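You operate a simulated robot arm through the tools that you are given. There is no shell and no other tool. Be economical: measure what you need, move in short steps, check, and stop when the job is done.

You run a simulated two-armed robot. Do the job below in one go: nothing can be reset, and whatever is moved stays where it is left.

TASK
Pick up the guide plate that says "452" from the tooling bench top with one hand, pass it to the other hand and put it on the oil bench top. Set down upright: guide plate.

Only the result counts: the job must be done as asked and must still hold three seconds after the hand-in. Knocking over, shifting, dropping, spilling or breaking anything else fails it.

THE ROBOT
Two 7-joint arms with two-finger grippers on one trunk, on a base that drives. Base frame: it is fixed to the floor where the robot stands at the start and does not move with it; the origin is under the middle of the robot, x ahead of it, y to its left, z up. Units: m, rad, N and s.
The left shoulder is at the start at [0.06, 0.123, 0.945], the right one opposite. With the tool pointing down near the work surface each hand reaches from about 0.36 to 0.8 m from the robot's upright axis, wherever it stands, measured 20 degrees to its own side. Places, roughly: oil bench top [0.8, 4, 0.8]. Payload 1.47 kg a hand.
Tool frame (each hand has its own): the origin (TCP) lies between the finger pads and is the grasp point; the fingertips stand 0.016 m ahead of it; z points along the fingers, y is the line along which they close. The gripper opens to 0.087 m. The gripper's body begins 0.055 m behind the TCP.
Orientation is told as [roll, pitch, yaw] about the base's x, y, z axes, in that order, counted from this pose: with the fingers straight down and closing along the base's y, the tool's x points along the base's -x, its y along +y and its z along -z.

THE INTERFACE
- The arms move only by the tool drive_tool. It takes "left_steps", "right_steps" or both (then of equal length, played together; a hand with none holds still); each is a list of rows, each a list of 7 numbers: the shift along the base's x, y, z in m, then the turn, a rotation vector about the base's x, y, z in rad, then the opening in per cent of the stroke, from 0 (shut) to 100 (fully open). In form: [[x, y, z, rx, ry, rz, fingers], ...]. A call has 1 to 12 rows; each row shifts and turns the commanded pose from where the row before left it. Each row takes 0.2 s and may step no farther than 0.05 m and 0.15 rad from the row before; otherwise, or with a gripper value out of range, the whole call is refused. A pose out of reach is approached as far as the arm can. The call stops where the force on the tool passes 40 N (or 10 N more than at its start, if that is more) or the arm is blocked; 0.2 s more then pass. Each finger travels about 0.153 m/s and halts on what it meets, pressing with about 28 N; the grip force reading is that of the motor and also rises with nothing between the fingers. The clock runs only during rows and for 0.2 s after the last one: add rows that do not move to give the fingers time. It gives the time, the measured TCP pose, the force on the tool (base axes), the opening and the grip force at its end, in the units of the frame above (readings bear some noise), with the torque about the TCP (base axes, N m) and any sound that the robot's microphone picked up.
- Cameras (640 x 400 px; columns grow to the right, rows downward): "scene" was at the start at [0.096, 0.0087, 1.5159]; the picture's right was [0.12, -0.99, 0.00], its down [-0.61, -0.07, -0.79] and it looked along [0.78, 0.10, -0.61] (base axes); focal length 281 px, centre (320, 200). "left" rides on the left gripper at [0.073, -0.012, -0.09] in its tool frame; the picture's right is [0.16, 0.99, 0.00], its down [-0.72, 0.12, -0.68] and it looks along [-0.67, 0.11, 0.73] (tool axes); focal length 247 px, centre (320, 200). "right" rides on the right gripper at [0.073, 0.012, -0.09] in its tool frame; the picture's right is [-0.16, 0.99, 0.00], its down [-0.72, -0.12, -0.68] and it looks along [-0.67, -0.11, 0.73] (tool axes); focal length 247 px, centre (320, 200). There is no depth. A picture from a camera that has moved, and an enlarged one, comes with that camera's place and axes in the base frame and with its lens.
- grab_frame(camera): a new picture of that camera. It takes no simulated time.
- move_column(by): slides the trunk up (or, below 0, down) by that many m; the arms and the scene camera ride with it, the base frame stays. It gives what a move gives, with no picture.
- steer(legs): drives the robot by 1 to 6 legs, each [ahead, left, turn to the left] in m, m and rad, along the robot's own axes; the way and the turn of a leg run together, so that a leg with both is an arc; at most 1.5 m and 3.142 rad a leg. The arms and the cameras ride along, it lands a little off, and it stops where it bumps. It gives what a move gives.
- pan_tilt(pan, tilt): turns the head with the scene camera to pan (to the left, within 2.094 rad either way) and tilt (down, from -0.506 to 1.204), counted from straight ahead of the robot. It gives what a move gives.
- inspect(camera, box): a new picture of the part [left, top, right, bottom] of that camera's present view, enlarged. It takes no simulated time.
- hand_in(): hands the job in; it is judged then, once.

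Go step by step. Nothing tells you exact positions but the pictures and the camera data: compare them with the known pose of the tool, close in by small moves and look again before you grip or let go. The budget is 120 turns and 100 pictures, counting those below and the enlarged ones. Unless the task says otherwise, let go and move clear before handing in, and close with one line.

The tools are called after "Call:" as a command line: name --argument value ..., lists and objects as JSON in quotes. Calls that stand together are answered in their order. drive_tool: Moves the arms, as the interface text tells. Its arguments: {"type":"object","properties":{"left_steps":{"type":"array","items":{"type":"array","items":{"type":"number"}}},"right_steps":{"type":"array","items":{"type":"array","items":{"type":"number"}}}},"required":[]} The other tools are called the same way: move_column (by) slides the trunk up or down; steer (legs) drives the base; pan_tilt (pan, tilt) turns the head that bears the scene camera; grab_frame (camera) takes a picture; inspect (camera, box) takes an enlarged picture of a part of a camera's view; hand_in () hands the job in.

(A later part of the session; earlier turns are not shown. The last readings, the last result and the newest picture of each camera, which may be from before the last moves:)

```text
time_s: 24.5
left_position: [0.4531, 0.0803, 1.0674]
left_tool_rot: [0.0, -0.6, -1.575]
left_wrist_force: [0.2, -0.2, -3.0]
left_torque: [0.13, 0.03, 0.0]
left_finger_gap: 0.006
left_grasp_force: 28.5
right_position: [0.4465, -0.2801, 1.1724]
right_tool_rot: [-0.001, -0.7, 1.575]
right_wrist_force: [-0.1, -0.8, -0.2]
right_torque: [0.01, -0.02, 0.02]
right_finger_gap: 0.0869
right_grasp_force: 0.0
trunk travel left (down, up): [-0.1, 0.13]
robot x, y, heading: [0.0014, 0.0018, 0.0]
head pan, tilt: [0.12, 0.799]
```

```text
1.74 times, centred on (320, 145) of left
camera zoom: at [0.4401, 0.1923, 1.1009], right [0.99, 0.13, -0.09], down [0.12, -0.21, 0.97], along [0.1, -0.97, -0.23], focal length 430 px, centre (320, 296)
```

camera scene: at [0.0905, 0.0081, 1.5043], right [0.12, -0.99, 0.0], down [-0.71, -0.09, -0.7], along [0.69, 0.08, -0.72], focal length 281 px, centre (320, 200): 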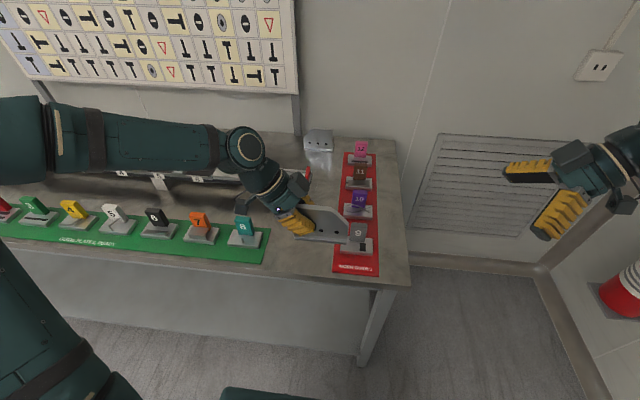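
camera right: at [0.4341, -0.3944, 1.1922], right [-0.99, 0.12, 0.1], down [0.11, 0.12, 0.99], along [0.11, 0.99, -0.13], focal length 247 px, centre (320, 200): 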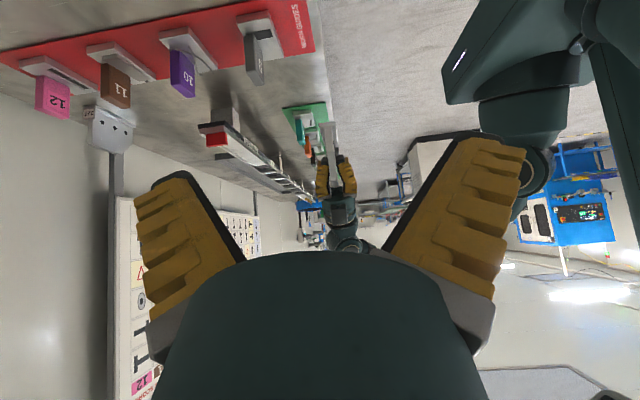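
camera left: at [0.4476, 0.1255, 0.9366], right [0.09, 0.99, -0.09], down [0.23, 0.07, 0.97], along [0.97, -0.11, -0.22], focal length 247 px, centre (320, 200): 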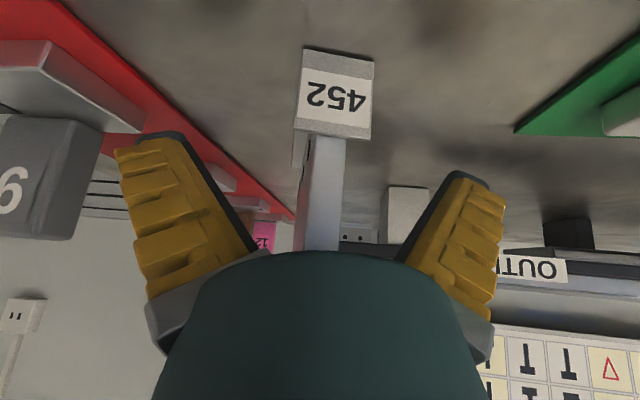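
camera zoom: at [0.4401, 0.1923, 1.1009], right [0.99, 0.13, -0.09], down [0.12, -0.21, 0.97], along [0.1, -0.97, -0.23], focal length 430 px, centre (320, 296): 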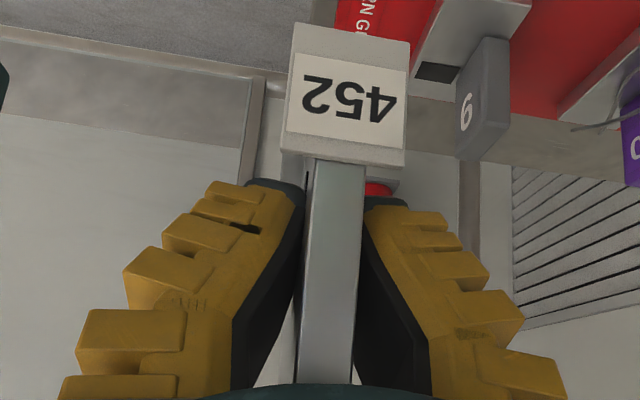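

The plate now lies along y, with its free end toward the right hand. I'll zoom both views to measure that end.

Call:
inspect --camera "scene" --box '[260, 180, 380, 260]'

Call:
inspect --camera "right" --box '[280, 100, 380, 220]'

```text
5.00 times, centred on (320, 220) of scene
camera zoom: at [0.0905, 0.0081, 1.5043], right [0.12, -0.99, 0.0], down [-0.71, -0.09, -0.7], along [0.69, 0.08, -0.72], focal length 1407 px, centre (320, 100)
```

zoom: 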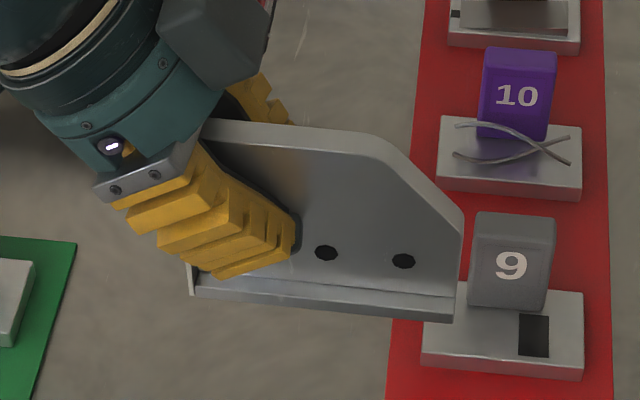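

```text
3.33 times, centred on (330, 160) of right
camera zoom: at [0.4341, -0.3944, 1.1922], right [-0.99, 0.12, 0.1], down [0.11, 0.12, 0.99], along [0.11, 0.99, -0.13], focal length 823 px, centre (287, 333)
```

zoom: 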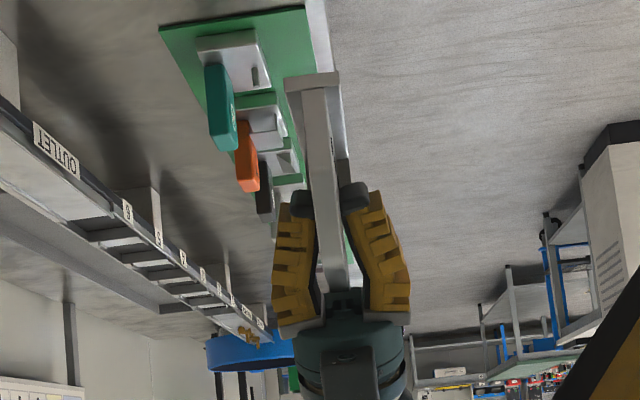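

Plate: free end at y≈-0.008, mid-plane x≈0.453, bottom z≈1.015, top 1.115. The right grasp target is (0.453, 0.022, 1.066), so I'll move to the pre-grasp and check.

Call:
drive_tool --right_steps '[[0.001, 0.0375, -0.0024, 0, 0, 0, 100], [0.001, 0.0375, -0.0024, 0, 0, 0, 100], [0.001, 0.0375, -0.0024, 0, 0, 0, 100], [0.001, 0.0375, -0.0024, 0, 0, 0, 100], [0.001, 0.0375, -0.0024, 0, 0, 0, 100], [0.001, 0.0375, -0.0024, 0, 0, 0, 100], [0, 0, 0, 0, 0, 0, 100], [0, 0, 0, 0, 0, 0, 100]]'

Call:
inspect --camera "scene" --box '[240, 140, 420, 260]'

Call:
grab_frame --camera "right"

```text
time_s: 26.3
left_position: [0.4533, 0.0811, 1.0679]
left_tool_rot: [0.0, -0.6, -1.575]
left_wrist_force: [0.5, 0.2, -3.7]
left_torque: [0.09, -0.02, -0.02]
left_finger_gap: 0.006
left_grasp_force: 28.8
right_position: [0.4521, -0.0548, 1.1571]
right_tool_rot: [-0.002, -0.699, 1.572]
right_wrist_force: [0.0, 0.0, 0.4]
right_torque: [0.0, 0.0, -0.01]
right_finger_gap: 0.0868
right_grasp_force: 0.0
trunk travel left (down, up): [-0.1, 0.13]
robot x, y, heading: [-0.001, 0.0028, 0.002]
head pan, tilt: [0.12, 0.799]
```

```text
3.33 times, centred on (330, 200) of scene
camera zoom: at [0.0908, 0.0083, 1.5043], right [0.12, -0.99, 0.0], down [-0.71, -0.09, -0.7], along [0.69, 0.08, -0.72], focal length 938 px, centre (287, 200)
```

zoom: 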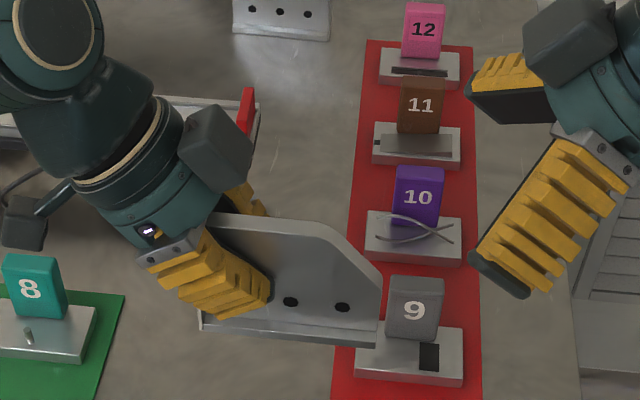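

```text
58 pictures are left
camera right: at [0.4402, -0.1694, 1.1778], right [-0.99, 0.12, 0.1], down [0.11, 0.12, 0.99], along [0.11, 0.99, -0.13], focal length 247 px, centre (320, 200)
```

right: 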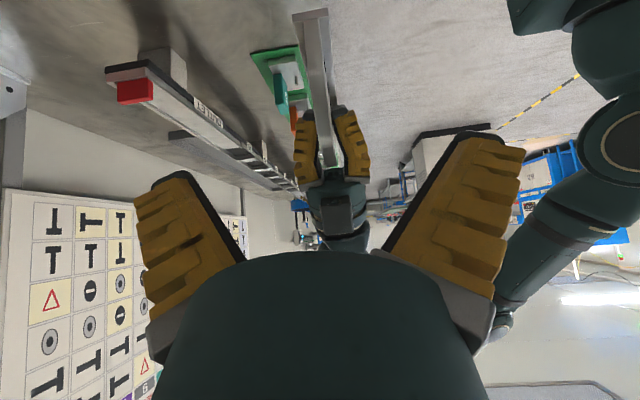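

Alignment looks good and the wrists have clearance. Advancing the right hand along its axis with the fingers open.

Call:
drive_tool --right_steps '[[0.0003, 0.0192, -0.0228, 0, 0, 0, 100], [0.0003, 0.0192, -0.0228, 0, 0, 0, 100], [0.0003, 0.0192, -0.0228, 0, 0, 0, 100], [0.0003, 0.0192, -0.0228, 0, 0, 0, 100], [0, 0, 0, 0, 0, 0, 100], [0, 0, 0, 0, 0, 0, 100]]'

Call:
inspect --camera "scene" --box '[240, 140, 420, 260]'

Call:
grab_frame --camera "right"

```text
time_s: 27.7
left_position: [0.4522, 0.0802, 1.0674]
left_tool_rot: [-0.001, -0.599, -1.573]
left_wrist_force: [0.0, -0.9, -3.6]
left_torque: [0.11, 0.01, -0.02]
left_finger_gap: 0.006
left_grasp_force: 27.7
right_position: [0.4541, 0.0212, 1.0667]
right_tool_rot: [-0.002, -0.701, 1.572]
right_wrist_force: [-0.9, 0.0, 0.7]
right_torque: [0.0, 0.0, 0.01]
right_finger_gap: 0.0871
right_grasp_force: 0.1
trunk travel left (down, up): [-0.1, 0.13]
robot x, y, heading: [-0.0039, -0.0018, -0.001]
head pan, tilt: [0.12, 0.799]
```

```text
3.33 times, centred on (330, 200) of scene
camera zoom: at [0.0909, 0.0081, 1.5043], right [0.12, -0.99, 0.0], down [-0.71, -0.09, -0.7], along [0.69, 0.08, -0.72], focal length 938 px, centre (287, 200)
```

zoom: 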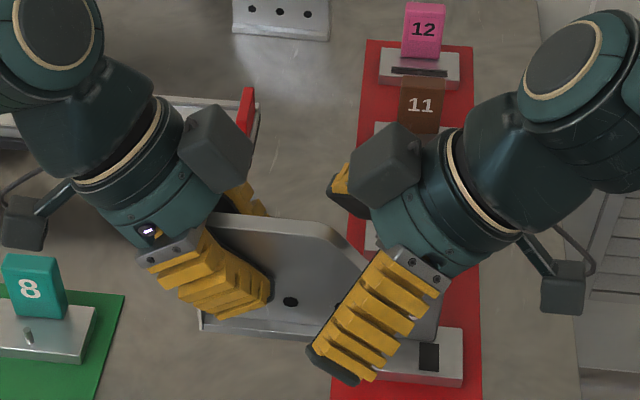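

```text
56 pictures are left
camera right: at [0.4419, -0.0934, 1.0864], right [-0.99, 0.12, 0.1], down [0.11, 0.12, 0.99], along [0.11, 0.99, -0.13], focal length 247 px, centre (320, 200)
```

right: 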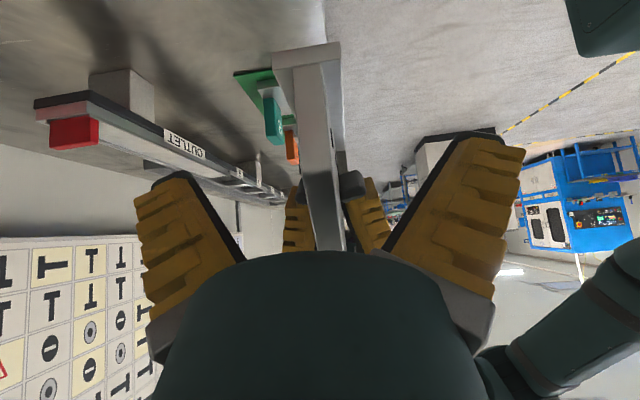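

The plate's free end is between the right fingers, clear of the left fingertips. Closing the right gripper while the left holds.

Call:
drive_tool --left_steps '[[0, 0, 0, 0, 0, 0, 0], [0, 0, 0, 0, 0, 0, 0], [0, 0, 0, 0, 0, 0, 0], [0, 0, 0, 0, 0, 0, 0], [0, 0, 0, 0, 0, 0, 0], [0, 0, 0, 0, 0, 0, 0]]' --right_steps '[[0, 0, 0, 0, 0, 0, 60], [0, 0, 0, 0, 0, 0, 30], [0, 0, 0, 0, 0, 0, 0], [0, 0, 0, 0, 0, 0, 0], [0, 0, 0, 0, 0, 0, 0], [0, 0, 0, 0, 0, 0, 0]]'

Call:
inspect --camera "scene" --box '[240, 140, 420, 260]'

Call:
inspect --camera "right" --box '[220, 30, 420, 260]'

```text
time_s: 29.1
left_position: [0.4527, 0.0824, 1.0677]
left_tool_rot: [0.002, -0.6, -1.571]
left_wrist_force: [7.7, 6.1, -9.3]
left_torque: [0.27, 0.1, 0.27]
left_finger_gap: 0.006
left_grasp_force: 28.0
right_position: [0.4538, 0.0209, 1.0662]
right_tool_rot: [0.0, -0.698, 1.574]
right_wrist_force: [-7.4, -7.1, 5.9]
right_torque: [0.17, -0.11, 0.25]
right_finger_gap: 0.0067
right_grasp_force: 28.1
trunk travel left (down, up): [-0.1, 0.13]
robot x, y, heading: [0.0033, -0.0018, -0.002]
head pan, tilt: [0.12, 0.799]
```

```text
3.33 times, centred on (330, 200) of scene
camera zoom: at [0.0906, 0.008, 1.5043], right [0.12, -0.99, 0.0], down [-0.71, -0.09, -0.7], along [0.69, 0.08, -0.72], focal length 938 px, centre (287, 200)
```

zoom: 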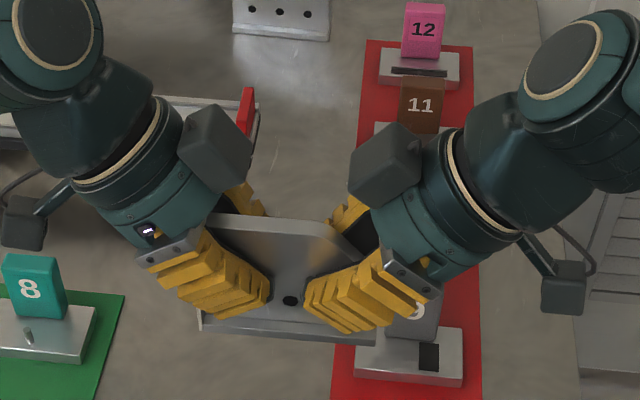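

```text
1.74 times, centred on (320, 145) of right
camera zoom: at [0.4416, -0.0936, 1.0866], right [-0.99, 0.12, 0.1], down [0.11, 0.12, 0.99], along [0.11, 0.99, -0.13], focal length 430 px, centre (320, 296)
```

zoom: 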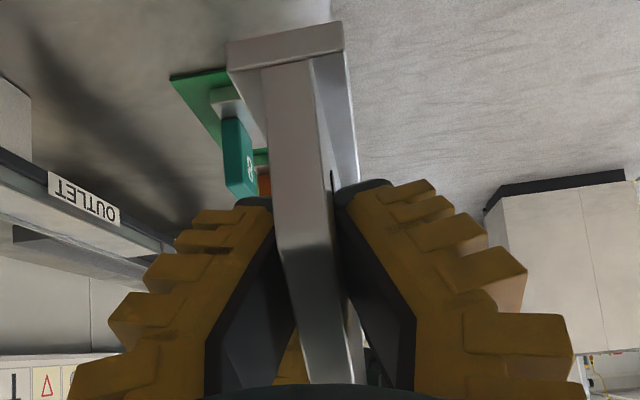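

Both hands grip the plate. I'll open the left slowly and draw it back along its axis.

Call:
drive_tool --left_steps '[[0, 0, 0, 0, 0, 0, 15], [0, 0, 0, 0, 0, 0, 40], [0, 0, 0, 0, 0, 0, 70], [0, 0, 0, 0, 0, 0, 100], [0, 0, 0, 0, 0, 0, 100]]' --right_steps '[[0, 0, 0, 0, 0, 0, 0], [0, 0, 0, 0, 0, 0, 0], [0, 0, 0, 0, 0, 0, 0], [0, 0, 0, 0, 0, 0, 0], [0, 0, 0, 0, 0, 0, 0]]'

Call:
inspect --camera "scene" --box '[240, 140, 420, 260]'

```text
time_s: 30.3
left_position: [0.4533, 0.0822, 1.067]
left_tool_rot: [0.0, -0.601, -1.572]
left_wrist_force: [0.2, 0.5, 0.0]
left_torque: [-0.01, 0.05, -0.01]
left_finger_gap: 0.0871
left_grasp_force: 0.2
right_position: [0.4538, 0.021, 1.0662]
right_tool_rot: [-0.003, -0.7, 1.572]
right_wrist_force: [0.2, -0.4, 0.9]
right_torque: [-0.1, 0.04, -0.01]
right_finger_gap: 0.0061
right_grasp_force: 27.8
trunk travel left (down, up): [-0.1, 0.13]
robot x, y, heading: [-0.002, -0.0018, 0.004]
head pan, tilt: [0.12, 0.799]
```

```text
3.33 times, centred on (330, 200) of scene
camera zoom: at [0.0906, 0.008, 1.5043], right [0.12, -0.99, 0.0], down [-0.71, -0.09, -0.7], along [0.69, 0.08, -0.72], focal length 938 px, centre (287, 200)
```

zoom: 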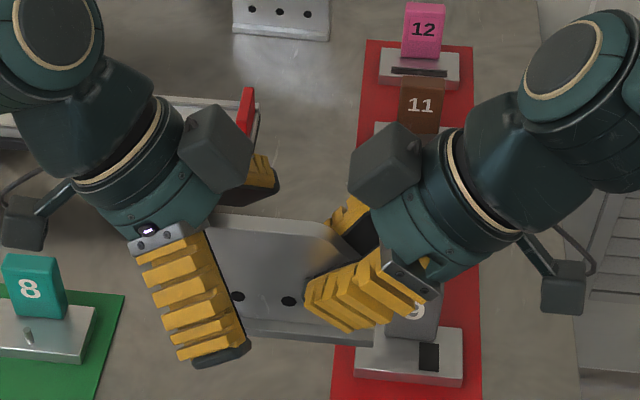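

The right hand holds the plate alone. I'll draw the left hand back and away.

Call:
drive_tool --left_steps '[[0, 0.0141, 0.0206, 0, 0, 0, 100], [0, 0.0184, 0.0268, 0, 0, 0, 100], [0, 0.0184, 0.0268, 0, 0, 0, 100], [0, 0.0226, 0.033, 0, 0, 0, 100], [0, 0.04, 0.01, 0, 0, 0, 100], [0, 0.04, 0.0, 0, 0, 0, 100], [0, 0.04, 0.0, 0, 0, 0, 100], [0, 0, 0.0, 0, 0, 0, 100]]'

Call:
pan_tilt --pan 0.12 --tilt 0.7

Call:
grab_frame --camera "scene"

Call:
inspect --camera "right" --box '[220, 30, 420, 260]'

```text
time_s: 32.1
left_position: [0.4516, 0.2735, 1.1857]
left_tool_rot: [-0.001, -0.602, -1.575]
left_wrist_force: [0.0, 0.1, 0.3]
left_torque: [-0.02, -0.01, -0.03]
left_finger_gap: 0.0869
left_grasp_force: 0.0
right_position: [0.4534, 0.0205, 1.0655]
right_tool_rot: [-0.002, -0.7, 1.573]
right_wrist_force: [-1.0, 0.1, 0.4]
right_torque: [-0.14, -0.01, 0.04]
right_finger_gap: 0.0058
right_grasp_force: 28.2
trunk travel left (down, up): [-0.1, 0.13]
robot x, y, heading: [0.0013, 0.0006, 0.001]
head pan, tilt: [0.12, 0.799]
```

```text
time_s: 32.8
left_position: [0.4529, 0.2735, 1.1849]
left_tool_rot: [0.0, -0.6, -1.573]
left_wrist_force: [-0.4, -0.6, 0.0]
left_torque: [-0.03, 0.0, 0.0]
left_finger_gap: 0.087
left_grasp_force: 0.1
right_position: [0.4529, 0.0219, 1.0658]
right_tool_rot: [-0.001, -0.701, 1.573]
right_wrist_force: [0.1, -0.1, -0.3]
right_torque: [-0.13, 0.0, -0.03]
right_finger_gap: 0.0062
right_grasp_force: 27.5
trunk travel left (down, up): [-0.1, 0.13]
robot x, y, heading: [-0.0041, -0.0012, 0.002]
head pan, tilt: [0.12, 0.7]
```

```text
52 pictures are left
camera scene: at [0.0949, 0.0086, 1.5125], right [0.12, -0.99, 0.0], down [-0.64, -0.08, -0.76], along [0.76, 0.09, -0.64], focal length 281 px, centre (320, 200)
```

scene: 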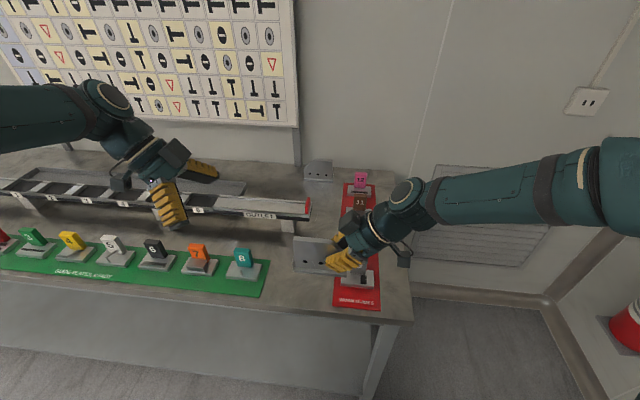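

```text
1.74 times, centred on (320, 145) of right
camera zoom: at [0.4418, -0.0935, 1.0866], right [-0.99, 0.12, 0.1], down [0.11, 0.12, 0.99], along [0.11, 0.99, -0.13], focal length 430 px, centre (320, 296)
```

zoom: 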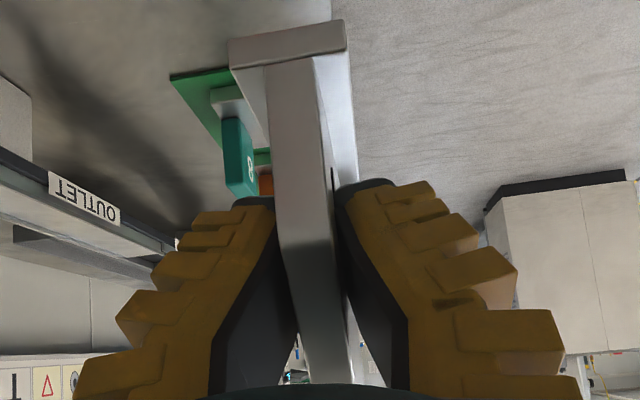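

The handover is done. I'll pull the plate nearer to the body, back off from the bench, and look left along the aisle.

Call:
drive_tool --right_steps '[[-0.01, -0.01, 0.01, 0, 0, 0, 0], [-0.015, -0.015, 0.015, 0, 0, 0, 0], [-0.015, -0.015, 0.015, 0, 0, 0, 0], [-0.015, -0.015, 0.015, 0, 0, 0, 0], [-0.005, -0.015, 0.01, 0, 0, 0, 0], [0, 0, 0, 0, 0, 0, 0]]' --left_steps '[[-0.015, 0, 0, 0, 0, 0, 50], [-0.015, 0, 0, 0, 0, 0, 50], [-0.015, 0, 0, 0, 0, 0, 50], [-0.015, 0, 0, 0, 0, 0, 50], [0, 0, 0, 0, 0, 0, 50], [0, 0, 0, 0, 0, 0, 50]]'

Call:
steer --legs '[[-0.12, 0, 0]]'

Call:
pan_tilt --pan 1.57 --tilt 0.35

Call:
grab_frame --camera "scene"

```text
time_s: 34.2
left_position: [0.393, 0.2746, 1.1853]
left_tool_rot: [0.0, -0.6, -1.571]
left_wrist_force: [-0.3, -0.2, 0.1]
left_torque: [0.0, 0.0, 0.01]
left_finger_gap: 0.0491
left_grasp_force: 4.0
right_position: [0.3931, -0.0482, 1.1317]
right_tool_rot: [-0.001, -0.7, 1.575]
right_wrist_force: [0.3, -0.8, -3.7]
right_torque: [-0.09, 0.05, 0.0]
right_finger_gap: 0.006
right_grasp_force: 28.0
trunk travel left (down, up): [-0.1, 0.13]
robot x, y, heading: [-0.0034, 0.0004, -0.0]
head pan, tilt: [0.12, 0.7]
```

```text
time_s: 35.4
left_position: [0.2718, 0.2739, 1.1863]
left_tool_rot: [0.003, -0.599, -1.574]
left_wrist_force: [-0.9, -0.5, 0.3]
left_torque: [-0.01, -0.02, 0.0]
left_finger_gap: 0.0493
left_grasp_force: 4.0
right_position: [0.2718, -0.0474, 1.1312]
right_tool_rot: [-0.003, -0.701, 1.575]
right_wrist_force: [0.6, -0.3, -3.5]
right_torque: [-0.14, -0.06, -0.02]
right_finger_gap: 0.0058
right_grasp_force: 27.9
trunk travel left (down, up): [-0.1, 0.13]
robot x, y, heading: [-0.1193, 0.0036, 0.004]
head pan, tilt: [0.12, 0.7]
```

```text
time_s: 37.0
left_position: [0.2738, 0.2742, 1.1849]
left_tool_rot: [0.0, -0.6, -1.572]
left_wrist_force: [1.1, 0.4, 0.2]
left_torque: [0.0, -0.01, -0.02]
left_finger_gap: 0.049
left_grasp_force: 3.9
right_position: [0.2738, -0.048, 1.131]
right_tool_rot: [0.0, -0.699, 1.572]
right_wrist_force: [0.4, 0.1, -3.5]
right_torque: [-0.1, 0.01, -0.03]
right_finger_gap: 0.0062
right_grasp_force: 28.3
trunk travel left (down, up): [-0.1, 0.13]
robot x, y, heading: [-0.1195, 0.0014, -0.001]
head pan, tilt: [1.571, 0.351]
```

```text
50 pictures are left
camera scene: at [-0.1093, 0.0914, 1.544], right [1.0, 0.0, 0.0], down [0.0, -0.34, -0.94], along [0.0, 0.94, -0.34], focal length 281 px, centre (320, 200)
```

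scene: 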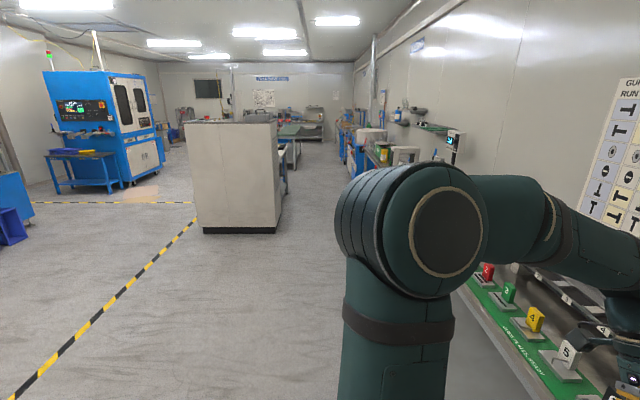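

The aisle between the cabinet (x≲-0.6) and the benches (x≳0.4) looks open. I'll zoom on the area ahead to identify the oil bench.

Call:
inspect --camera "scene" --box '[250, 70, 490, 220]'

```text
2.67 times, centred on (370, 145) of scene
camera zoom: at [-0.1093, 0.0914, 1.544], right [1.0, 0.0, 0.0], down [0.0, -0.34, -0.94], along [0.0, 0.94, -0.34], focal length 750 px, centre (187, 347)
```

zoom: 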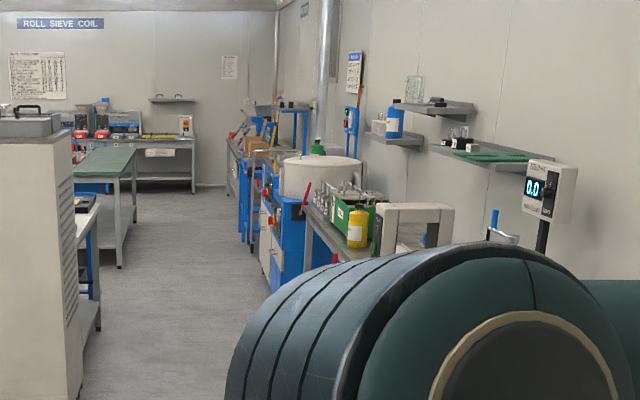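

The oil bench, with its bottles and shelf, appears around y≈3–4.2. I'll strafe left in two legs and look.

Call:
steer --legs '[[0, 1.3, 0], [0, 1.2, 0]]'

Call:
pan_tilt --pan 0.9 --tilt 0.45

Call:
grab_frame --camera "scene"

Call:
grab_frame --camera "right"

```text
time_s: 59.0
left_position: [0.2947, 2.7674, 1.1854]
left_tool_rot: [-0.001, -0.602, -1.587]
left_wrist_force: [-0.7, -0.5, 0.3]
left_torque: [0.0, -0.01, -0.01]
left_finger_gap: 0.0493
left_grasp_force: 3.9
right_position: [0.2905, 2.4455, 1.1304]
right_tool_rot: [-0.002, -0.7, 1.559]
right_wrist_force: [-0.1, -0.9, -3.5]
right_torque: [-0.12, 0.02, -0.01]
right_finger_gap: 0.0059
right_grasp_force: 28.1
trunk travel left (down, up): [-0.1, 0.13]
robot x, y, heading: [-0.1019, 2.4994, -0.016]
head pan, tilt: [1.571, 0.351]
```

```text
time_s: 60.0
left_position: [0.2942, 2.7679, 1.1859]
left_tool_rot: [0.001, -0.601, -1.588]
left_wrist_force: [0.2, 0.8, 0.5]
left_torque: [-0.04, -0.01, 0.03]
left_finger_gap: 0.049
left_grasp_force: 4.1
right_position: [0.2908, 2.4452, 1.1312]
right_tool_rot: [-0.001, -0.698, 1.557]
right_wrist_force: [-0.8, 1.0, -3.4]
right_torque: [-0.11, 0.02, 0.0]
right_finger_gap: 0.0063
right_grasp_force: 27.6
trunk travel left (down, up): [-0.1, 0.13]
robot x, y, heading: [-0.1025, 2.4997, -0.014]
head pan, tilt: [0.901, 0.45]
```

```text
48 pictures are left
camera scene: at [-0.0331, 2.5685, 1.5348], right [0.78, -0.63, 0.0], down [-0.28, -0.34, -0.9], along [0.57, 0.7, -0.44], focal length 281 px, centre (320, 200)
```

scene: 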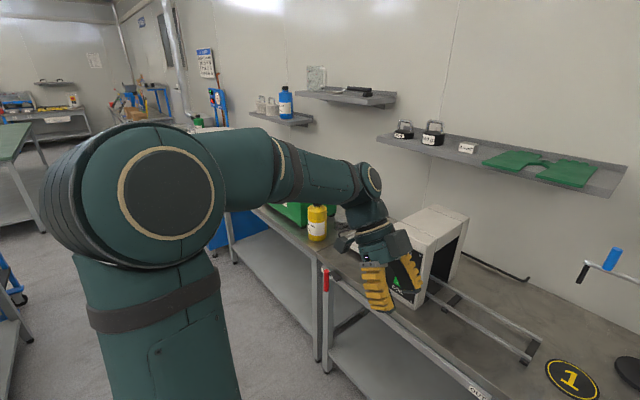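

```text
47 pictures are left
camera right: at [0.2772, 2.331, 1.1512], right [-0.99, 0.13, 0.1], down [0.12, 0.11, 0.99], along [0.12, 0.98, -0.13], focal length 247 px, centre (320, 200)
```

right: 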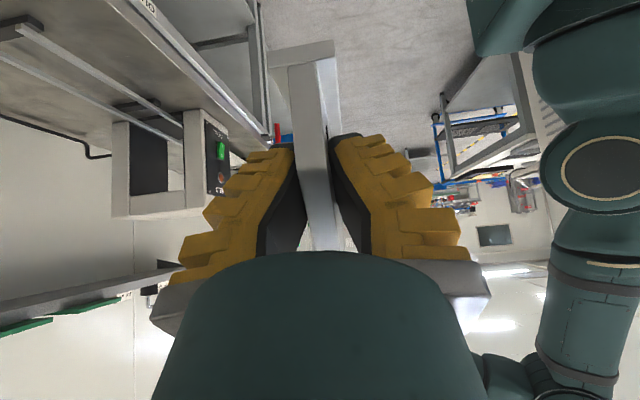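

The plate is still firmly held. The oil bench with the yellow bottle is a bit farther on, so I'll strafe 1.1 m more.

Call:
steer --legs '[[0, 1.1, 0.014]]'

Call:
pan_tilt --pan 0.3 --tilt 0.6

Call:
grab_frame --camera "scene"

Call:
pan_tilt --pan -0.4 --tilt 0.6

Call:
grab_frame --camera "scene"

```text
time_s: 69.9
left_position: [0.3033, 3.8678, 1.1855]
left_tool_rot: [0.0, -0.6, -1.577]
left_wrist_force: [0.1, -0.1, 0.5]
left_torque: [0.01, -0.01, 0.0]
left_finger_gap: 0.049
left_grasp_force: 4.3
right_position: [0.303, 3.5466, 1.1306]
right_tool_rot: [-0.001, -0.699, 1.569]
right_wrist_force: [0.2, -0.2, -4.1]
right_torque: [-0.12, 0.02, -0.02]
right_finger_gap: 0.0059
right_grasp_force: 28.3
trunk travel left (down, up): [-0.1, 0.13]
robot x, y, heading: [-0.0901, 3.5945, -0.007]
head pan, tilt: [0.901, 0.45]
```

```text
time_s: 70.9
left_position: [0.3027, 3.8683, 1.1851]
left_tool_rot: [0.001, -0.6, -1.578]
left_wrist_force: [0.4, -0.1, -0.4]
left_torque: [-0.01, 0.01, -0.03]
left_finger_gap: 0.0489
left_grasp_force: 4.2
right_position: [0.302, 3.5455, 1.1294]
right_tool_rot: [0.001, -0.7, 1.569]
right_wrist_force: [-0.4, -0.2, -3.9]
right_torque: [-0.12, -0.01, -0.01]
right_finger_gap: 0.0061
right_grasp_force: 28.1
trunk travel left (down, up): [-0.1, 0.13]
robot x, y, heading: [-0.0886, 3.5964, -0.006]
head pan, tilt: [0.3, 0.6]
```

```text
46 pictures are left
camera scene: at [0.0037, 3.6195, 1.5212], right [0.29, -0.96, 0.0], down [-0.54, -0.17, -0.83], along [0.79, 0.24, -0.56], focal length 281 px, centre (320, 200)
```

scene: 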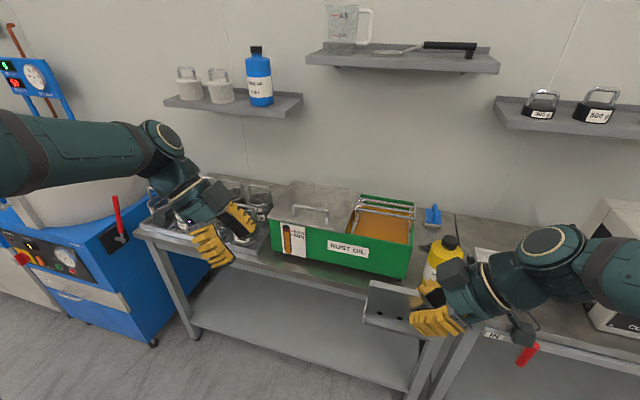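

```text
time_s: 72.0
left_position: [0.3031, 3.8684, 1.1843]
left_tool_rot: [0.001, -0.6, -1.578]
left_wrist_force: [-0.3, -0.6, -0.4]
left_torque: [-0.01, 0.0, -0.02]
left_finger_gap: 0.0493
left_grasp_force: 3.9
right_position: [0.3029, 3.5455, 1.1311]
right_tool_rot: [-0.002, -0.7, 1.57]
right_wrist_force: [0.0, -0.1, -2.8]
right_torque: [-0.08, 0.02, -0.03]
right_finger_gap: 0.0058
right_grasp_force: 28.3
trunk travel left (down, up): [-0.1, 0.13]
robot x, y, heading: [-0.0905, 3.5969, -0.006]
head pan, tilt: [-0.4, 0.6]
```

```text
45 pictures are left
camera scene: at [0.0005, 3.5589, 1.5212], right [-0.39, -0.92, 0.0], down [-0.52, 0.22, -0.82], along [0.76, -0.32, -0.57], focal length 281 px, centre (320, 200)
```

scene: 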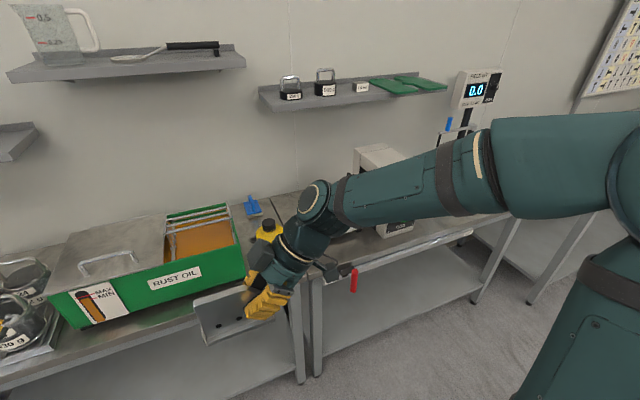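

The oil bench carries a "RUST OIL" tray and a yellow bottle, with a free strip along its front edge. I'll look at this strip more closely from above.

Call:
pan_tilt --pan 0.25 --tilt 0.85

Call:
grab_frame --camera "scene"

Call:
inspect --camera "scene" --box '[200, 80, 480, 260]'

Call:
grab_frame --camera "left"

```text
time_s: 73.0
left_position: [0.3022, 3.8669, 1.1851]
left_tool_rot: [0.0, -0.6, -1.578]
left_wrist_force: [-0.4, 0.8, -0.3]
left_torque: [-0.03, 0.01, 0.0]
left_finger_gap: 0.0492
left_grasp_force: 3.9
right_position: [0.3011, 3.5448, 1.1307]
right_tool_rot: [-0.001, -0.699, 1.57]
right_wrist_force: [0.3, 0.1, -3.7]
right_torque: [-0.16, 0.03, -0.03]
right_finger_gap: 0.0062
right_grasp_force: 28.2
trunk travel left (down, up): [-0.1, 0.13]
robot x, y, heading: [-0.0886, 3.5946, -0.006]
head pan, tilt: [0.25, 0.85]
```

```text
44 pictures are left
camera scene: at [-0.005, 3.6126, 1.5003], right [0.24, -0.97, 0.0], down [-0.73, -0.18, -0.66], along [0.64, 0.16, -0.75], focal length 281 px, centre (320, 200)
```

scene: 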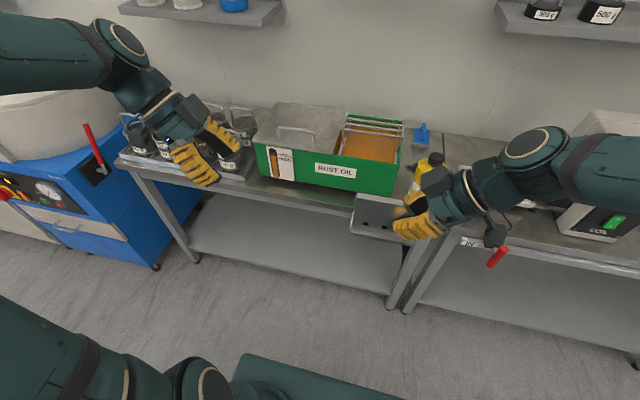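

```text
2.22 times, centred on (340, 170) of scene
camera zoom: at [-0.005, 3.6126, 1.5003], right [0.24, -0.97, 0.0], down [-0.73, -0.18, -0.66], along [0.64, 0.16, -0.75], focal length 625 px, centre (276, 267)
```

zoom: 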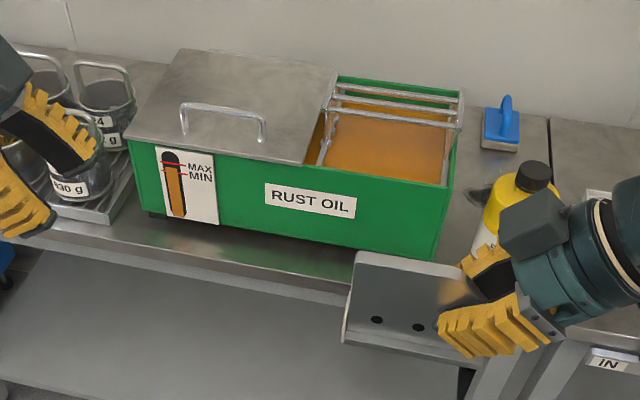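

```text
42 pictures are left
camera left: at [0.2911, 3.9794, 1.2184], right [0.99, 0.12, -0.09], down [0.11, -0.21, 0.97], along [0.1, -0.97, -0.23], focal length 247 px, centre (320, 200)
```

left: 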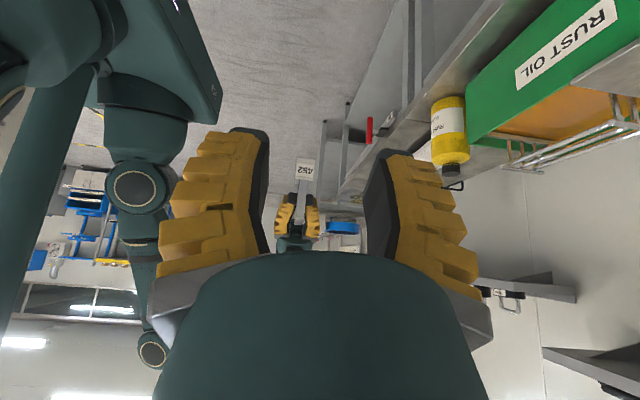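

The front strip is only about 6 cm wide, tight for the gripper next to the tall tray. I'll look at the left part of the bench and behind the bottle for a better free spot.

Call:
pan_tilt --pan 0.75 --tilt 0.6

Call:
grab_frame --camera "scene"

Call:
inspect --camera "left" --box '[340, 40, 640, 220]'

```text
time_s: 73.9
left_position: [0.3025, 3.8681, 1.186]
left_tool_rot: [0.001, -0.602, -1.577]
left_wrist_force: [0.4, 0.6, 0.3]
left_torque: [0.0, 0.02, -0.02]
left_finger_gap: 0.0493
left_grasp_force: 3.9
right_position: [0.3013, 3.5455, 1.1302]
right_tool_rot: [0.0, -0.698, 1.569]
right_wrist_force: [0.5, -0.4, -2.7]
right_torque: [-0.1, 0.01, 0.03]
right_finger_gap: 0.006
right_grasp_force: 27.7
trunk travel left (down, up): [-0.1, 0.13]
robot x, y, heading: [-0.0919, 3.5942, -0.003]
head pan, tilt: [0.75, 0.6]
```

```text
41 pictures are left
camera scene: at [-0.0159, 3.6536, 1.5212], right [0.68, -0.73, 0.0], down [-0.42, -0.38, -0.82], along [0.61, 0.56, -0.57], focal length 281 px, centre (320, 200)
```

scene: 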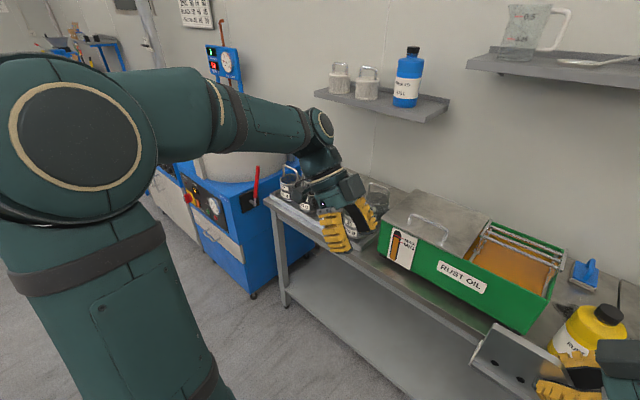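

```text
2.13 times, centred on (490, 130) of left
camera zoom: at [0.2911, 3.9794, 1.2184], right [0.99, 0.12, -0.09], down [0.11, -0.21, 0.97], along [0.1, -0.97, -0.23], focal length 527 px, centre (-43, 349)
```

zoom: 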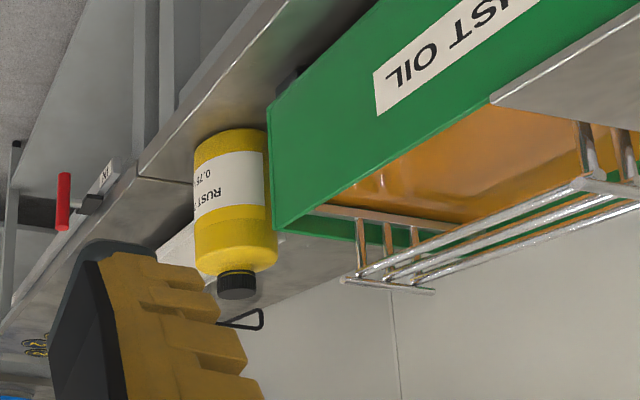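

The bench top is at z≈0.815, its front edge x≈0.577 and its right end y≈3.35. Behind the yellow bottle (0.64, 3.45) there is a free area of about x 0.70–0.92, y 3.37–3.53, so I'll set the plate there, turned about 45°. First I'll drive the base closer.

Call:
steer --legs '[[0.19, 0.08, 0]]'

Call:
pan_tilt --pan -0.2 --tilt 0.75

Call:
grab_frame --camera "scene"

```text
time_s: 75.6
left_position: [0.4932, 3.9474, 1.1844]
left_tool_rot: [0.0, -0.602, -1.577]
left_wrist_force: [0.0, 0.4, -1.5]
left_torque: [0.0, 0.03, -0.03]
left_finger_gap: 0.0493
left_grasp_force: 3.9
right_position: [0.4915, 3.6248, 1.1301]
right_tool_rot: [-0.001, -0.699, 1.57]
right_wrist_force: [0.3, -0.3, -3.8]
right_torque: [-0.13, 0.01, 0.03]
right_finger_gap: 0.0061
right_grasp_force: 28.3
trunk travel left (down, up): [-0.1, 0.13]
robot x, y, heading: [0.0996, 3.6736, -0.002]
head pan, tilt: [0.75, 0.6]
```

```text
time_s: 76.8
left_position: [0.4917, 3.948, 1.1855]
left_tool_rot: [0.0, -0.602, -1.575]
left_wrist_force: [-1.0, 1.2, 0.7]
left_torque: [0.06, -0.02, 0.0]
left_finger_gap: 0.0491
left_grasp_force: 4.0
right_position: [0.4917, 3.6243, 1.1305]
right_tool_rot: [-0.003, -0.7, 1.57]
right_wrist_force: [-0.2, -0.3, -3.0]
right_torque: [-0.1, -0.02, 0.01]
right_finger_gap: 0.006
right_grasp_force: 28.3
trunk travel left (down, up): [-0.1, 0.13]
robot x, y, heading: [0.0956, 3.6783, -0.001]
head pan, tilt: [-0.201, 0.75]
```

```text
39 pictures are left
camera scene: at [0.1897, 3.6557, 1.5083], right [-0.2, -0.98, 0.0], down [-0.67, 0.14, -0.73], along [0.72, -0.15, -0.68], focal length 281 px, centre (320, 200)
```

scene: 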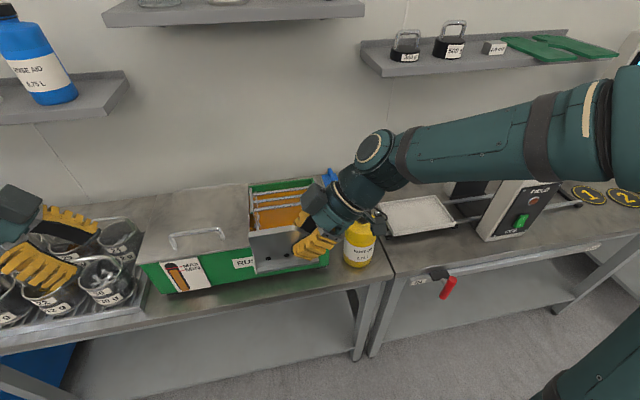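

I'll turn the plate about -45° while moving it slowly right and forward above the bottle.

Call:
drive_tool --right_steps '[[0.004, -0.005, 0.003, 0, 0, -0.03, 0], [0.008, -0.01, 0.003, 0, 0, -0.06, 0], [0.009, -0.012, 0.003, 0, 0, -0.07, 0], [0.009, -0.012, 0.003, 0, 0, -0.075, 0], [0.009, -0.012, 0.003, 0, 0, -0.075, 0], [0.009, -0.012, 0.003, 0, 0, -0.075, 0], [0.009, -0.012, 0.003, 0, 0, -0.075, 0], [0.009, -0.012, 0.002, 0, 0, -0.075, 0], [0.009, -0.012, 0, 0, 0, -0.075, 0], [0.009, -0.012, 0, 0, 0, -0.075, 0], [0.008, -0.01, 0, 0, 0, -0.06, 0], [0.004, -0.005, 0, 0, 0, -0.04, 0]]'

Call:
grab_frame --camera "scene"

Call:
grab_frame --camera "right"

```text
time_s: 79.4
left_position: [0.4917, 3.9465, 1.1853]
left_tool_rot: [-0.002, -0.601, -1.577]
left_wrist_force: [0.6, -0.5, -0.1]
left_torque: [-0.04, -0.01, 0.02]
left_finger_gap: 0.0491
left_grasp_force: 3.8
right_position: [0.587, 3.4986, 1.1533]
right_tool_rot: [-0.001, -0.699, 0.782]
right_wrist_force: [-0.6, 0.1, -4.3]
right_torque: [-0.1, 0.09, 0.01]
right_finger_gap: 0.0059
right_grasp_force: 28.0
trunk travel left (down, up): [-0.1, 0.13]
robot x, y, heading: [0.0974, 3.6716, -0.004]
head pan, tilt: [-0.201, 0.75]
```

```text
38 pictures are left
camera scene: at [0.1897, 3.6556, 1.5083], right [-0.2, -0.98, 0.0], down [-0.67, 0.14, -0.73], along [0.72, -0.15, -0.68], focal length 281 px, centre (320, 200)
```

scene: 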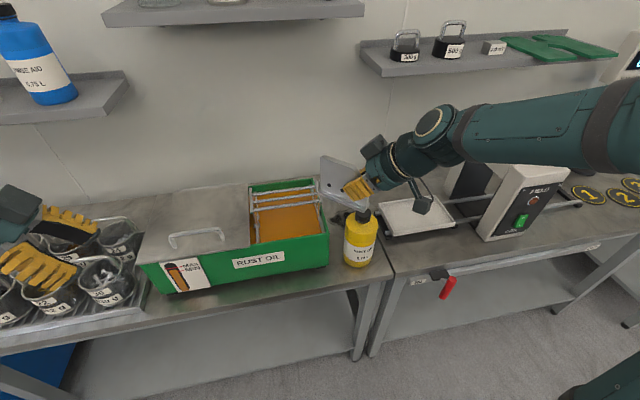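

```text
37 pictures are left
camera right: at [0.4982, 3.4256, 1.1742], right [-0.61, 0.79, 0.1], down [0.16, 0.0, 0.99], along [0.78, 0.62, -0.13], focal length 247 px, centre (320, 200)
```

right: 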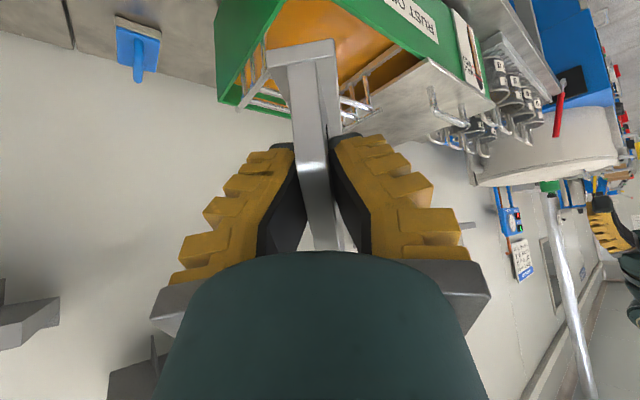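

Stable. I'll zoom on the target area to pin down the bottle, tray side, seam and brush.

Call:
inspect --camera "scene" --box '[290, 140, 450, 280]'

Call:
inspect --camera "right" --box '[40, 0, 360, 160]'

```text
2.86 times, centred on (370, 210) of scene
camera zoom: at [0.1897, 3.6556, 1.5083], right [-0.2, -0.98, 0.0], down [-0.67, 0.14, -0.73], along [0.72, -0.15, -0.68], focal length 804 px, centre (177, 171)
```

zoom: 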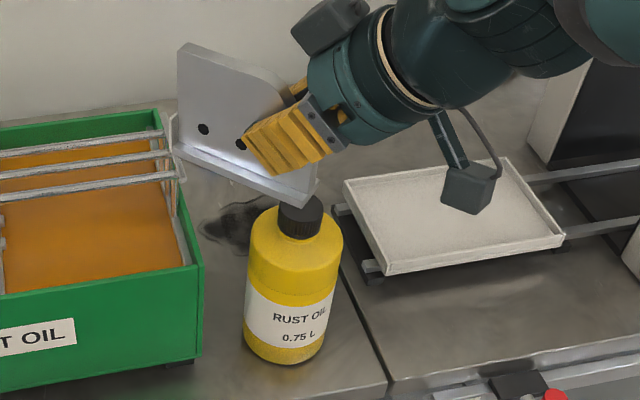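

```text
2.00 times, centred on (200, 80) of right
camera zoom: at [0.4982, 3.4256, 1.1742], right [-0.61, 0.79, 0.1], down [0.16, 0.0, 0.99], along [0.78, 0.62, -0.13], focal length 494 px, centre (560, 440)
```

zoom: 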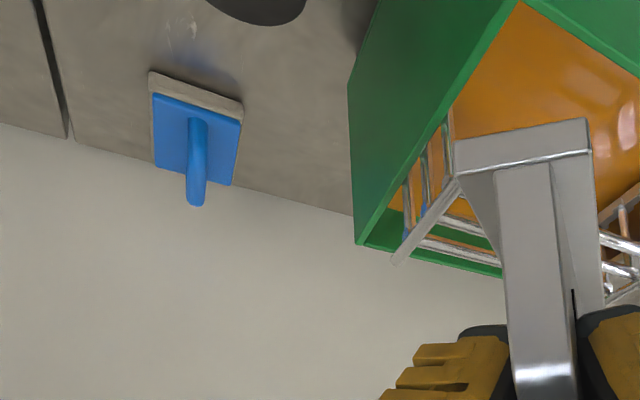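

There is a dark spot near (0.81, 3.46), right in the free area. I'll look closer.

Call:
inspect --camera "scene" --box '[325, 180, 375, 220]'

Call:
inspect --camera "right" --box '[60, 0, 260, 100]'

```text
10.00 times, centred on (350, 200) of scene
camera zoom: at [0.1897, 3.6556, 1.5083], right [-0.2, -0.98, 0.0], down [-0.67, 0.14, -0.73], along [0.72, -0.15, -0.68], focal length 2813 px, centre (20, 200)
```

zoom: 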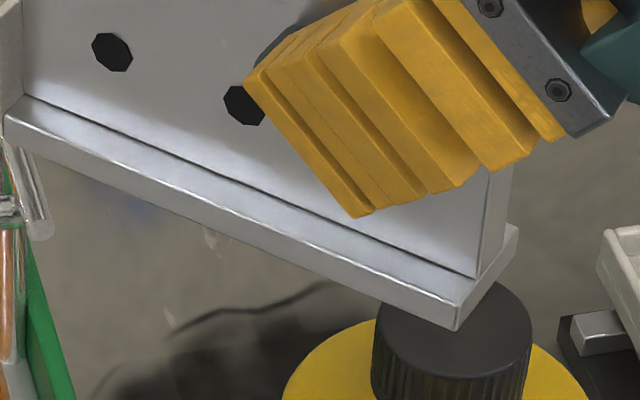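

```text
3.20 times, centred on (160, 50) of right
camera zoom: at [0.4982, 3.4256, 1.1742], right [-0.61, 0.79, 0.1], down [0.16, 0.0, 0.99], along [0.78, 0.62, -0.13], focal length 790 px, centre (832, 680)
```

zoom: 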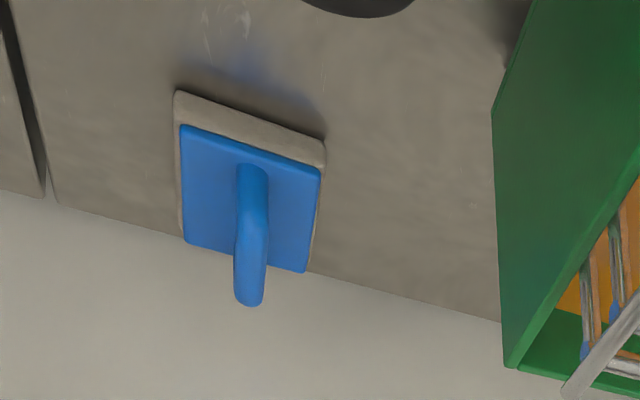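

The black ellipse in the right view is just the bottle's cap, and the dark patch looks like a shadow. I'll move the plate on toward the spot at height and look again.

Call:
drive_tool --right_steps '[[0.01, -0.008, 0, 0, 0, 0, 0], [0.02, -0.013, 0, 0, 0, 0, 0], [0.025, -0.015, 0, 0, 0, 0, 0], [0.025, -0.015, 0, 0, 0, 0, 0], [0.025, -0.01, 0, 0, 0, 0, 0], [0.02, -0.005, 0, 0, 0, 0, 0], [0.015, 0, 0, 0, 0, 0, 0], [0, 0, 0, 0, 0, 0, 0]]'

Call:
inspect --camera "scene" --box '[290, 120, 450, 280]'

Call:
grab_frame --camera "right"

```text
time_s: 81.2
left_position: [0.4915, 3.9467, 1.1853]
left_tool_rot: [0.001, -0.601, -1.577]
left_wrist_force: [0.9, 0.1, -0.4]
left_torque: [-0.01, 0.02, 0.02]
left_finger_gap: 0.0492
left_grasp_force: 4.3
right_position: [0.7271, 3.4317, 1.1525]
right_tool_rot: [-0.003, -0.698, 0.783]
right_wrist_force: [0.1, 0.1, -3.2]
right_torque: [-0.07, 0.09, -0.03]
right_finger_gap: 0.006
right_grasp_force: 28.6
trunk travel left (down, up): [-0.1, 0.13]
robot x, y, heading: [0.0973, 3.6748, -0.001]
head pan, tilt: [-0.201, 0.75]
```

```text
2.50 times, centred on (370, 200) of scene
camera zoom: at [0.1894, 3.6555, 1.5083], right [-0.2, -0.98, 0.0], down [-0.67, 0.14, -0.73], along [0.72, -0.15, -0.68], focal length 703 px, centre (195, 200)
```

zoom: 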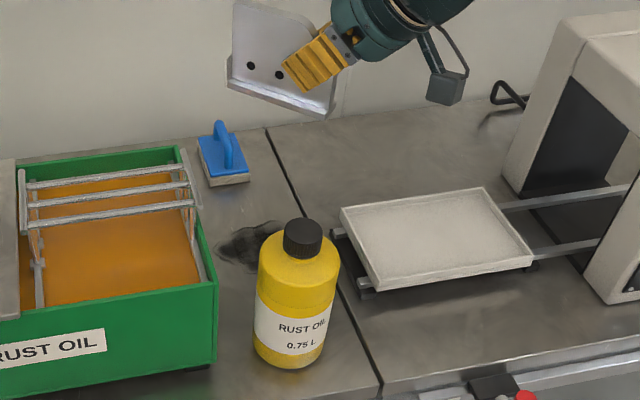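

```text
31 pictures are left
camera right: at [0.6383, 3.3592, 1.1739], right [-0.61, 0.79, 0.1], down [0.16, 0.0, 0.99], along [0.77, 0.62, -0.13], focal length 247 px, centre (320, 200)
```

right: 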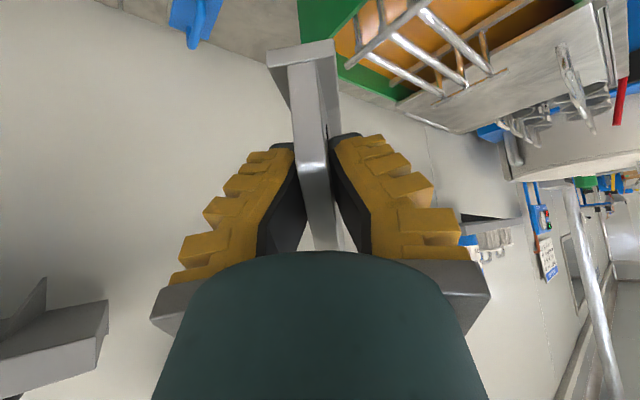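

The dark patch is only a flat stain. The target is plate centre ≈(0.82, 3.46) at 45°, with hand TCP (0.80, 3.44), clear of the bottle, oil tray and white dish. I'll move over it and descend partway.

Call:
drive_tool --right_steps '[[0.015, 0.002, 0, 0, 0, 0, 0], [0.02, 0.002, 0, 0, 0, 0, 0], [0.02, 0.002, 0, 0, 0, 0, 0], [0.0174, 0.0018, 0, 0, 0, 0, 0], [0, 0, -0.015, 0, 0, 0, 0], [0, 0, -0.025, 0, 0, 0, 0], [0, 0, -0.025, 0, 0, 0, 0], [0, 0, -0.025, 0, 0, 0, 0], [0, 0, -0.025, 0, 0, 0, 0], [0, 0, -0.025, 0, 0, 0, 0], [0, 0, -0.01, 0, 0, 0, 0], [0, 0, 0, 0, 0, 0, 0]]'

Call:
inspect --camera "scene" --box '[290, 80, 490, 280]'

Call:
grab_frame --camera "right"

```text
time_s: 83.8
left_position: [0.4917, 3.9462, 1.1853]
left_tool_rot: [0.0, -0.599, -1.575]
left_wrist_force: [0.3, -0.2, -0.1]
left_torque: [0.01, -0.02, 0.02]
left_finger_gap: 0.0489
left_grasp_force: 4.1
right_position: [0.7979, 3.4411, 1.003]
right_tool_rot: [-0.001, -0.698, 0.783]
right_wrist_force: [0.6, 0.5, -3.2]
right_torque: [-0.09, 0.07, 0.01]
right_finger_gap: 0.0061
right_grasp_force: 28.0
trunk travel left (down, up): [-0.1, 0.13]
robot x, y, heading: [0.1, 3.6746, -0.0]
head pan, tilt: [-0.201, 0.75]
```

```text
2.00 times, centred on (390, 180) of scene
camera zoom: at [0.1898, 3.6555, 1.5083], right [-0.2, -0.98, 0.0], down [-0.67, 0.14, -0.73], along [0.72, -0.15, -0.68], focal length 563 px, centre (180, 240)
```

zoom: 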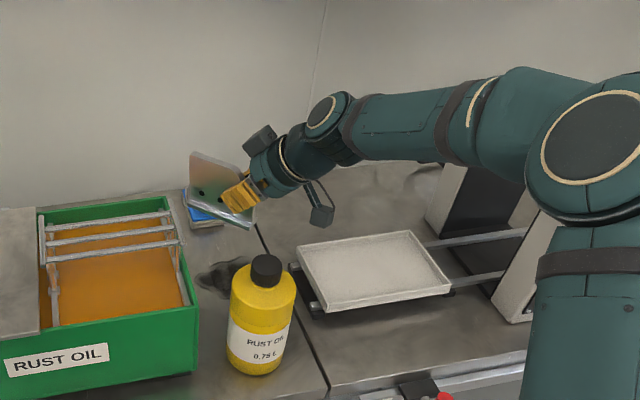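

```text
29 pictures are left
camera right: at [0.7103, 3.3674, 1.0242], right [-0.61, 0.79, 0.1], down [0.16, 0.0, 0.99], along [0.77, 0.62, -0.13], focal length 247 px, centre (320, 200)
```

right: 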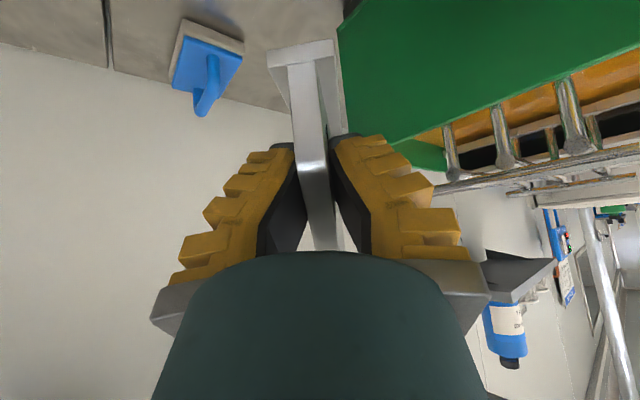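

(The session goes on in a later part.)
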